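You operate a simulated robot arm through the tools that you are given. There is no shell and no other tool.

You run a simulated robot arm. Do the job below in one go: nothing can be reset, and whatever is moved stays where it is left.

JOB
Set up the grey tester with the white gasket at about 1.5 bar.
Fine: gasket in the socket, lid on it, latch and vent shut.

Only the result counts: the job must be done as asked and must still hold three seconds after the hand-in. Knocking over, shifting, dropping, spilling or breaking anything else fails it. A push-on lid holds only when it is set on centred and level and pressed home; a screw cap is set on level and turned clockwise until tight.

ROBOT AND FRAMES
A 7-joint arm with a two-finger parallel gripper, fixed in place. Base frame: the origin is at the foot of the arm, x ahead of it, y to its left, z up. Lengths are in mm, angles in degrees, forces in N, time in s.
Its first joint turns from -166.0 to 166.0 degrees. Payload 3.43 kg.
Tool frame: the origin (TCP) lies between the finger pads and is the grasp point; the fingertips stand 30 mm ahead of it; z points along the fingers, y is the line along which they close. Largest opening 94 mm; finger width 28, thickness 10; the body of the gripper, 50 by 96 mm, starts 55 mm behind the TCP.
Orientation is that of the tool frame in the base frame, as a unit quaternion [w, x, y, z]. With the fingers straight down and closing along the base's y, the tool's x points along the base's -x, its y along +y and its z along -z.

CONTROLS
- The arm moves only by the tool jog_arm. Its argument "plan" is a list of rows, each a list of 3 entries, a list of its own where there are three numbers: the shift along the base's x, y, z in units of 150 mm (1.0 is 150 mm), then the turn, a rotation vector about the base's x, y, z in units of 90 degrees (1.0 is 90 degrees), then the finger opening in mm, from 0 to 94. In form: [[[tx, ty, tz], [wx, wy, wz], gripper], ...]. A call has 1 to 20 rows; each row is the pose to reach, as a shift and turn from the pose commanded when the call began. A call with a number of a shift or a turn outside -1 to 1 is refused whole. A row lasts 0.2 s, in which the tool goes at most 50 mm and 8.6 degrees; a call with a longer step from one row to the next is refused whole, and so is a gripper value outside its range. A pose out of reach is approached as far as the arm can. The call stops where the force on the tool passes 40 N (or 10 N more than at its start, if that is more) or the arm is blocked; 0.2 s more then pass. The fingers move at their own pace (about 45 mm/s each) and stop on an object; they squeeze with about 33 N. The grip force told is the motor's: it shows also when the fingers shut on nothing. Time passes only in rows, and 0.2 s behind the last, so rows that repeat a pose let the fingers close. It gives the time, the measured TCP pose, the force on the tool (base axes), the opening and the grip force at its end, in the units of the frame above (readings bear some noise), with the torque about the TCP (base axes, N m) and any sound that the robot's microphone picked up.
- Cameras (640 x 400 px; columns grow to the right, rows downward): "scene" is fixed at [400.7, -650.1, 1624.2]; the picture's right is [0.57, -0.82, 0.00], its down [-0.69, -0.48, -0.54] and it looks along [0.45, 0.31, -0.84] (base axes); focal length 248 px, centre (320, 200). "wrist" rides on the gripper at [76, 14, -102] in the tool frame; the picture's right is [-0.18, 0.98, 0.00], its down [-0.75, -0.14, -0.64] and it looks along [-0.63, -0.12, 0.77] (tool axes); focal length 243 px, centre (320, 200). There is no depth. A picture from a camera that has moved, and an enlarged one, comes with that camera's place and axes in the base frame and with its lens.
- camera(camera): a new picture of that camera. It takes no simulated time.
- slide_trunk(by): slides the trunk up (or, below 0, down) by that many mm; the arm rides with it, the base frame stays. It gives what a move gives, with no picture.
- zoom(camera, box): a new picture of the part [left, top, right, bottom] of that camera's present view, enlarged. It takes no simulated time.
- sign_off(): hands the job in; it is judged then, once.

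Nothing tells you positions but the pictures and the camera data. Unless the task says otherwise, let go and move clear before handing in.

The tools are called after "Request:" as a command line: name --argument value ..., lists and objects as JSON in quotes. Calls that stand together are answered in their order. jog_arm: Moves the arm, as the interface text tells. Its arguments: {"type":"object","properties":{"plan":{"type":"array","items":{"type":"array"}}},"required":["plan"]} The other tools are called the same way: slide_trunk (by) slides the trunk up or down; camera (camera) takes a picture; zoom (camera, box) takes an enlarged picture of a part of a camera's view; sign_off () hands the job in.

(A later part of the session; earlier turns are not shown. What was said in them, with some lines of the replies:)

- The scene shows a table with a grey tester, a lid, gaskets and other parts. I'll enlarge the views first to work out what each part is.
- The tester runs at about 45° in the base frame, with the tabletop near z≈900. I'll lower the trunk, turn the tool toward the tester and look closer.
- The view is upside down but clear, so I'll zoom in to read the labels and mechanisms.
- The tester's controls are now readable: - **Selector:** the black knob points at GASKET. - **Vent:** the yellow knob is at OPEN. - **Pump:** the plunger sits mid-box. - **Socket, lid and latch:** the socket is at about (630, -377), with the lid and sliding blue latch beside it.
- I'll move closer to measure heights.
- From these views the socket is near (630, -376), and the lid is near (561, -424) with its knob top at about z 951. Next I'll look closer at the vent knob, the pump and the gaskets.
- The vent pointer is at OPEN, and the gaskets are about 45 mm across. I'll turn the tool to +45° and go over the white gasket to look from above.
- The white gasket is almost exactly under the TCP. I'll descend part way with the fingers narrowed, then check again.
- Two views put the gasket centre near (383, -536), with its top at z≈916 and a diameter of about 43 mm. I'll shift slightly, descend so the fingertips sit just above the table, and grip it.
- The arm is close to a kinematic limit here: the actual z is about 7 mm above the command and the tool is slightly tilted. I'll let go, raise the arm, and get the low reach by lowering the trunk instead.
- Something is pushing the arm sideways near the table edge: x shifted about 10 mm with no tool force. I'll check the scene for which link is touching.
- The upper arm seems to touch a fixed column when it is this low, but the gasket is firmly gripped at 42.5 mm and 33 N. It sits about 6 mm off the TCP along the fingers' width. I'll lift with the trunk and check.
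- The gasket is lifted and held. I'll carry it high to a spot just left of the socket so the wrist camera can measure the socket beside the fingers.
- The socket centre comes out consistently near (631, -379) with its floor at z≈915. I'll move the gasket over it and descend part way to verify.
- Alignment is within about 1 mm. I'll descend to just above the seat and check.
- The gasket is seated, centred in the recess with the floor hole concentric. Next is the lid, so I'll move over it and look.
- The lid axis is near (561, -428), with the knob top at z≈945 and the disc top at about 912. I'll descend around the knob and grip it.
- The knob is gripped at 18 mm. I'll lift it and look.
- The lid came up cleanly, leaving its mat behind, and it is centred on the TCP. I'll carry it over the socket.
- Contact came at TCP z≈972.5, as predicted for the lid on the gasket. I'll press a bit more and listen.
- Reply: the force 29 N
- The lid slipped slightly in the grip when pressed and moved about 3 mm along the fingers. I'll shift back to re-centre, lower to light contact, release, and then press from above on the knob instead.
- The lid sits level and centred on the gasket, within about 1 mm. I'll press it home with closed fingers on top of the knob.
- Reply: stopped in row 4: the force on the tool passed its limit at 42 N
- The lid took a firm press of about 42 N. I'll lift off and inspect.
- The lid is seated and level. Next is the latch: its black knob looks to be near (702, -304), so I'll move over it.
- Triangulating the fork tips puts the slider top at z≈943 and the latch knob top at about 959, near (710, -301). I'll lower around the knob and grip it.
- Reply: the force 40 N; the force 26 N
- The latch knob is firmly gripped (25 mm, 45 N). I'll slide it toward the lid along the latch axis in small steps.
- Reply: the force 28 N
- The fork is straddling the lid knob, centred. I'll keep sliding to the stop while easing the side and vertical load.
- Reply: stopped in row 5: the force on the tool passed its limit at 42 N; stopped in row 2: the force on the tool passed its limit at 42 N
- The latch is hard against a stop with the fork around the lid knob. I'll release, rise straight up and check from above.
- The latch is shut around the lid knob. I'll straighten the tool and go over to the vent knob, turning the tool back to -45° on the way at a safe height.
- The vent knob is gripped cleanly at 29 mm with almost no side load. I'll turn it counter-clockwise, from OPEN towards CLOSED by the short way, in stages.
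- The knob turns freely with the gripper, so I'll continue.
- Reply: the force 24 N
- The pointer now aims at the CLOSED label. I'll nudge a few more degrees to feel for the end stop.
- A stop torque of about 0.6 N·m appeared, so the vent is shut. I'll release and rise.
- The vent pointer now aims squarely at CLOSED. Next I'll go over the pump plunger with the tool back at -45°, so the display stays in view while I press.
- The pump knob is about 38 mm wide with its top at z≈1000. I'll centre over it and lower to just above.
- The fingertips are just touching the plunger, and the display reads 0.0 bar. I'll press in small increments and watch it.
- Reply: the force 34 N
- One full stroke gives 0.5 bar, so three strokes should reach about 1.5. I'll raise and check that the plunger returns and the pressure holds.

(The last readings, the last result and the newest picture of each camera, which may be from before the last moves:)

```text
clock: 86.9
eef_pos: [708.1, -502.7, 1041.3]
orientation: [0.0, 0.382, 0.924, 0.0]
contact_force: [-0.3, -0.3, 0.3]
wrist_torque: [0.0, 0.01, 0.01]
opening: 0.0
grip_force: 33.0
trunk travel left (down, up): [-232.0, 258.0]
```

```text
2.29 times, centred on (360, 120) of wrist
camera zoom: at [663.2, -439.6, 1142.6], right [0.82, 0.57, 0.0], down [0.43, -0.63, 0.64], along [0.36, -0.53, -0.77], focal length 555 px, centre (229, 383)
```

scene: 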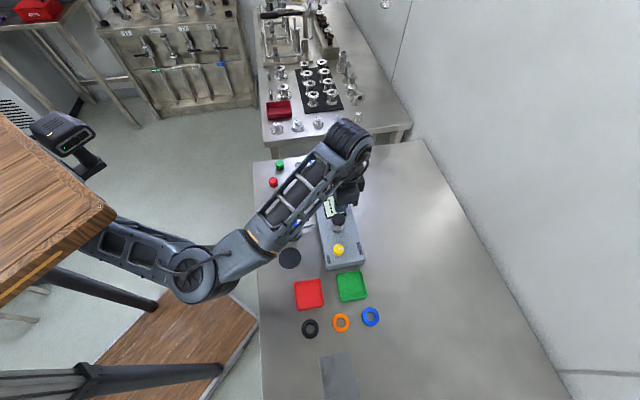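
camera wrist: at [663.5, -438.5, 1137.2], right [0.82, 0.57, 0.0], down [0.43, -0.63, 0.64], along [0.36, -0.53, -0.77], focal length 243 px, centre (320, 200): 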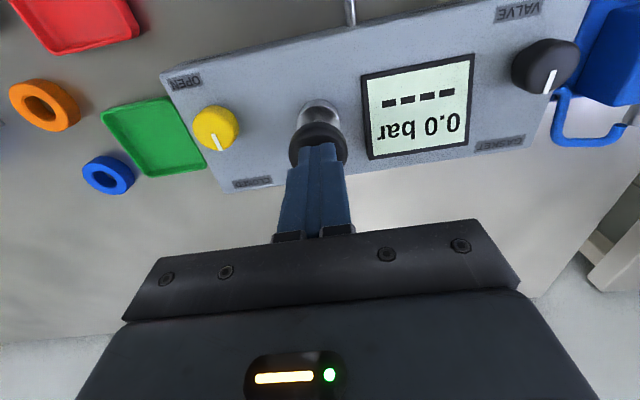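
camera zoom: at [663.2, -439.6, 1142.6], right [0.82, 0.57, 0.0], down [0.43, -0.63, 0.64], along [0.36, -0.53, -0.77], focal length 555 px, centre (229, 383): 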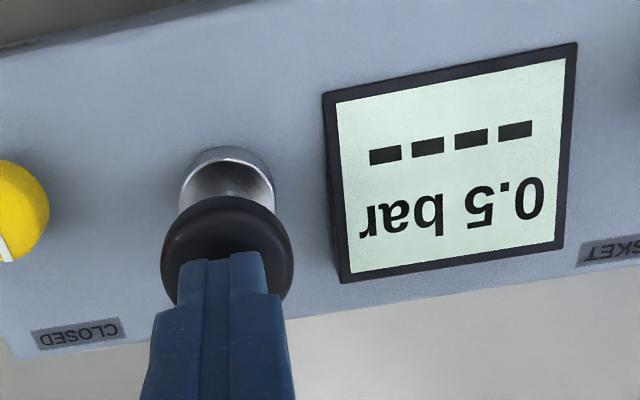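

The pressure holds at 0.5 bar and the plunger springs back. Second stroke.

Request:
jog_arm --plan '[[[0, 0, -0.06], [0, 0, 0], 0], [[0, 0, -0.12], [0, 0, 0], 0], [[0, 0, -0.18], [0, 0, 0], 0], [[0, 0, -0.22], [0, 0, 0], 0], [[0, 0, -0.235], [0, 0, 0], 0], [[0, 0, -0.235], [0, 0, 0], 0]]'

Request:
zoom --camera "wrist" --box '[220, 40, 500, 200]'

Request:
jog_arm --plan '[[[0, 0, 0.08], [0, 0, 0], 0], [[0, 0, 0.16], [0, 0, 0], 0], [[0, 0, 0.235], [0, 0, 0], 0], [[0, 0, 0.235], [0, 0, 0], 0]]'

Request:
zoom --camera "wrist" --box '[220, 40, 500, 200]'

```text
clock: 88.3
eef_pos: [707.8, -503.7, 1006.8]
orientation: [0.002, 0.382, 0.924, 0.0]
contact_force: [0.7, -3.7, 21.1]
wrist_torque: [-0.01, 0.09, 0.14]
opening: 0.0
grip_force: 33.4
trunk travel left (down, up): [-232.0, 258.0]
```

```text
2.29 times, centred on (360, 120) of wrist
camera zoom: at [663.2, -439.4, 1109.2], right [0.82, 0.57, 0.0], down [0.43, -0.63, 0.65], along [0.37, -0.53, -0.76], focal length 555 px, centre (229, 383)
```

zoom: 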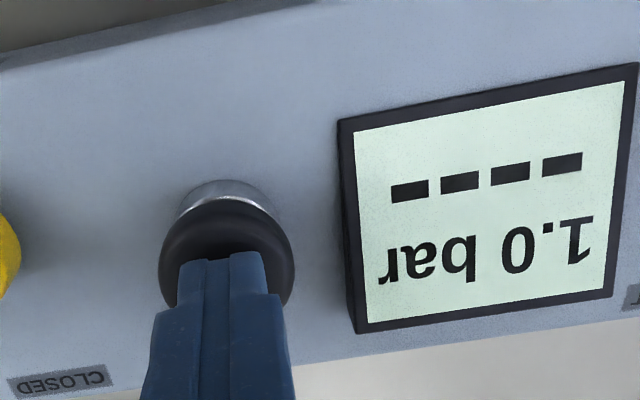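

```text
clock: 89.3
eef_pos: [707.4, -502.6, 1039.2]
orientation: [0.0, 0.383, 0.924, 0.001]
contact_force: [0.2, -0.7, 0.1]
wrist_torque: [0.02, -0.02, -0.01]
opening: 0.0
grip_force: 32.5
trunk travel left (down, up): [-232.0, 258.0]
```

```text
2.29 times, centred on (360, 120) of wrist
camera zoom: at [663.0, -439.1, 1142.2], right [0.82, 0.57, 0.0], down [0.43, -0.63, 0.64], along [0.36, -0.53, -0.77], focal length 555 px, centre (229, 383)
```

zoom: 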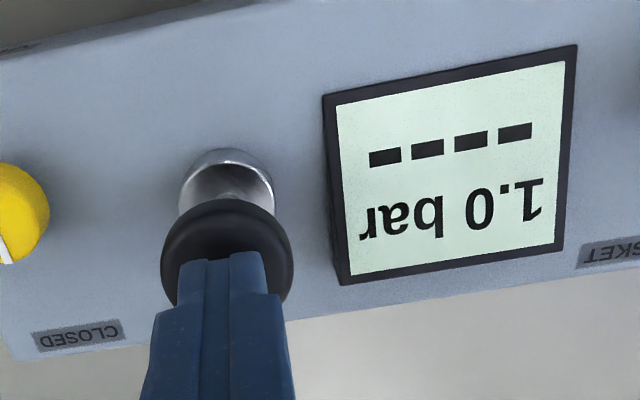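

1.0 bar and holding. Now the third stroke.

Request:
jog_arm --plan '[[[0, 0, -0.06], [0, 0, 0], 0], [[0, 0, -0.12], [0, 0, 0], 0], [[0, 0, -0.18], [0, 0, 0], 0], [[0, 0, -0.22], [0, 0, 0], 0], [[0, 0, -0.235], [0, 0, 0], 0], [[0, 0, -0.235], [0, 0, 0], 0]]'

Request:
zoom --camera "wrist" --box '[220, 40, 500, 200]'

Request:
jog_arm --plan '[[[0, 0, 0.08], [0, 0, 0], 0], [[0, 0, 0.16], [0, 0, 0], 0], [[0, 0, 0.27], [0, 0, 0], 0], [[0, 0, 0.4], [0, 0, 0], 0], [[0, 0, 0.6], [0, 0, 0], 0], [[0, 0, 0.6], [0, 0, 0], 0]]'

Request:
zoom --camera "wrist" --box '[220, 30, 500, 190]'

```text
clock: 90.7
eef_pos: [708.0, -502.8, 1007.7]
orientation: [0.002, 0.381, 0.924, -0.001]
contact_force: [1.6, -3.4, 28.2]
wrist_torque: [-0.01, 0.07, -0.01]
opening: 0.0
grip_force: 32.4
trunk travel left (down, up): [-232.0, 258.0]
```

```text
2.29 times, centred on (360, 120) of wrist
camera zoom: at [662.1, -438.3, 1109.0], right [0.82, 0.57, 0.0], down [0.43, -0.63, 0.65], along [0.37, -0.53, -0.76], focal length 555 px, centre (229, 383)
```

zoom: 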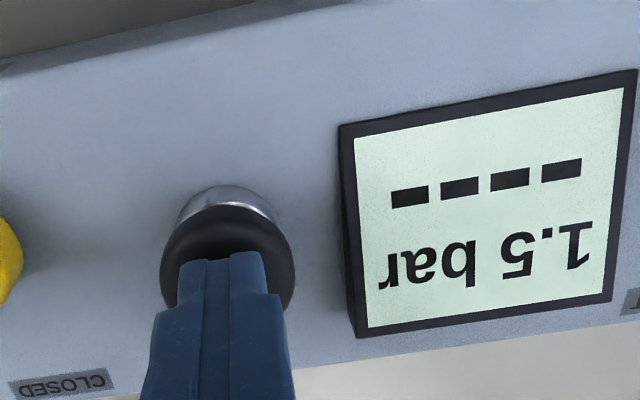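

```text
clock: 92.1
eef_pos: [707.4, -501.6, 1095.6]
orientation: [-0.001, 0.382, 0.924, 0.0]
contact_force: [-0.6, 0.1, -0.4]
wrist_torque: [0.03, 0.01, 0.01]
opening: 0.2
grip_force: 32.8
trunk travel left (down, up): [-232.0, 258.0]
```

```text
2.29 times, centred on (360, 110) of wrist
camera zoom: at [663.0, -438.9, 1197.2], right [0.82, 0.57, 0.0], down [0.43, -0.63, 0.64], along [0.36, -0.53, -0.77], focal length 555 px, centre (229, 406)
```

zoom: 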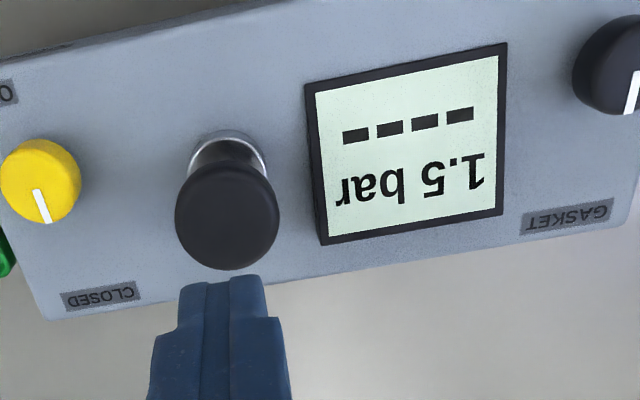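

1.5 bar is reached. I'll move up clear and wait a few seconds to confirm it holds, then check the lid, latch and other items.

Request:
jog_arm --plan '[[[0, 0, 0.1], [0, 0, 0], 10], [[0, 0, 0.25], [0, 0, 0], 30], [[-0.1, 0.1, 0.4], [0, 0, 0], 50], [[-0.2, 0.2, 0.5], [0, 0, 0], 50], [[-0.3, 0.3, 0.6], [0, 0, 0], 50], [[-0.4, 0.4, 0.6], [0, 0, 0], 50], [[-0.4, 0.4, 0.6], [0, 0, 0], 50], [[-0.4, 0.4, 0.6], [0, 0, 0], 50], [[-0.4, 0.4, 0.6], [0, 0, 0], 50], [[-0.4, 0.4, 0.6], [0, 0, 0], 50], [[-0.4, 0.4, 0.6], [0, 0, 0], 50], [[-0.4, 0.4, 0.6], [0, 0, 0], 50], [[-0.4, 0.4, 0.6], [0, 0, 0], 50], [[-0.4, 0.4, 0.6], [0, 0, 0], 50], [[-0.4, 0.4, 0.6], [0, 0, 0], 50], [[-0.4, 0.4, 0.6], [0, 0, 0], 50], [[-0.4, 0.4, 0.6], [0, 0, 0], 50], [[-0.4, 0.4, 0.6], [0, 0, 0], 50]]'

Request:
camera --camera "wrist"

Request:
zoom --camera "wrist" --box '[200, 60, 520, 240]'

Request:
camera --camera "scene"

```text
clock: 95.9
eef_pos: [648.4, -442.9, 1185.1]
orientation: [-0.001, 0.382, 0.924, 0.0]
contact_force: [0.0, -0.5, -0.6]
wrist_torque: [-0.04, 0.03, -0.01]
opening: 50.0
grip_force: 0.1
trunk travel left (down, up): [-232.0, 258.0]
```

```text
taken
camera wrist: at [603.1, -379.1, 1287.7], right [0.82, 0.57, 0.0], down [0.43, -0.63, 0.64], along [0.36, -0.53, -0.77], focal length 243 px, centre (320, 200)
```

wrist: 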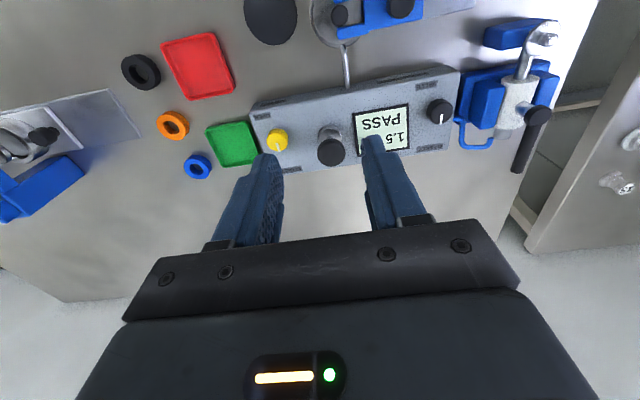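

```text
2.00 times, centred on (360, 150) of wrist
camera zoom: at [603.1, -379.1, 1287.7], right [0.82, 0.57, 0.0], down [0.43, -0.63, 0.64], along [0.36, -0.53, -0.77], focal length 485 px, centre (240, 300)
```

zoom: 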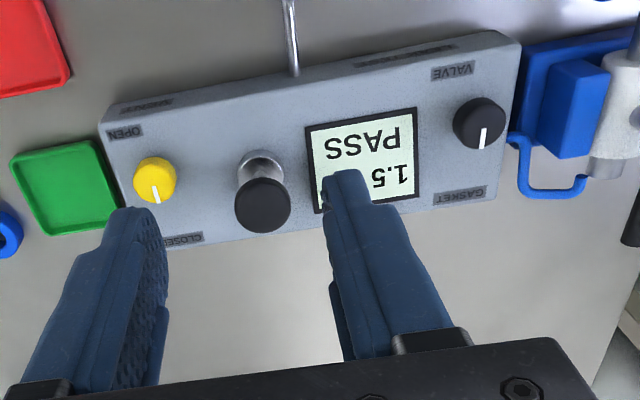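

```text
taken
```

scene: 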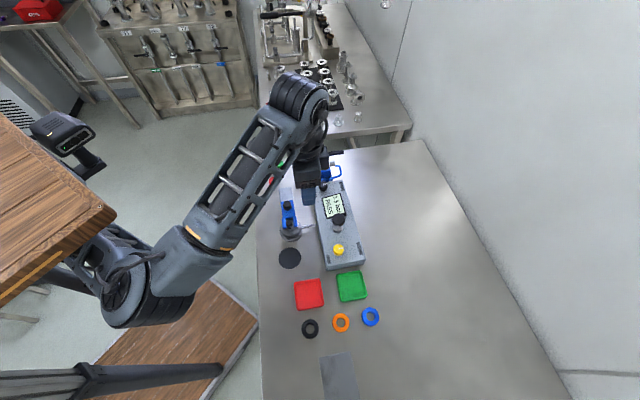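

The display reads 1.5 bar and PASS. The lid, latch and vent are shut, the selector is on GASKET, and nothing else was disturbed. The gripper is clear, so I'm handing in.

Request:
sign_off

```text
The job is handed in.
```

The grey tester is set up with the white gasket at 1.5 bar, and its display shows PASS. I've handed it in; no verdict came back.

- **Gasket and lid:** the white gasket is in the socket and the lid is pressed down level on it. The lid slipped slightly in the grip during the first press, so I re-centred it and pressed it again.
- **Latch:** it is slid to its stop, with the fork around the lid knob.
- **Vent:** it is turned to its stop, pointing at CLOSED. The selector was already on GASKET and I left it there.
- **Pressure:** three pump strokes brought it to 1.5 bar, and it was still 1.5 about five seconds after the last stroke.

The other gaskets and the trays look to be where they started. The arm is raised with the gripper clear of the tester.
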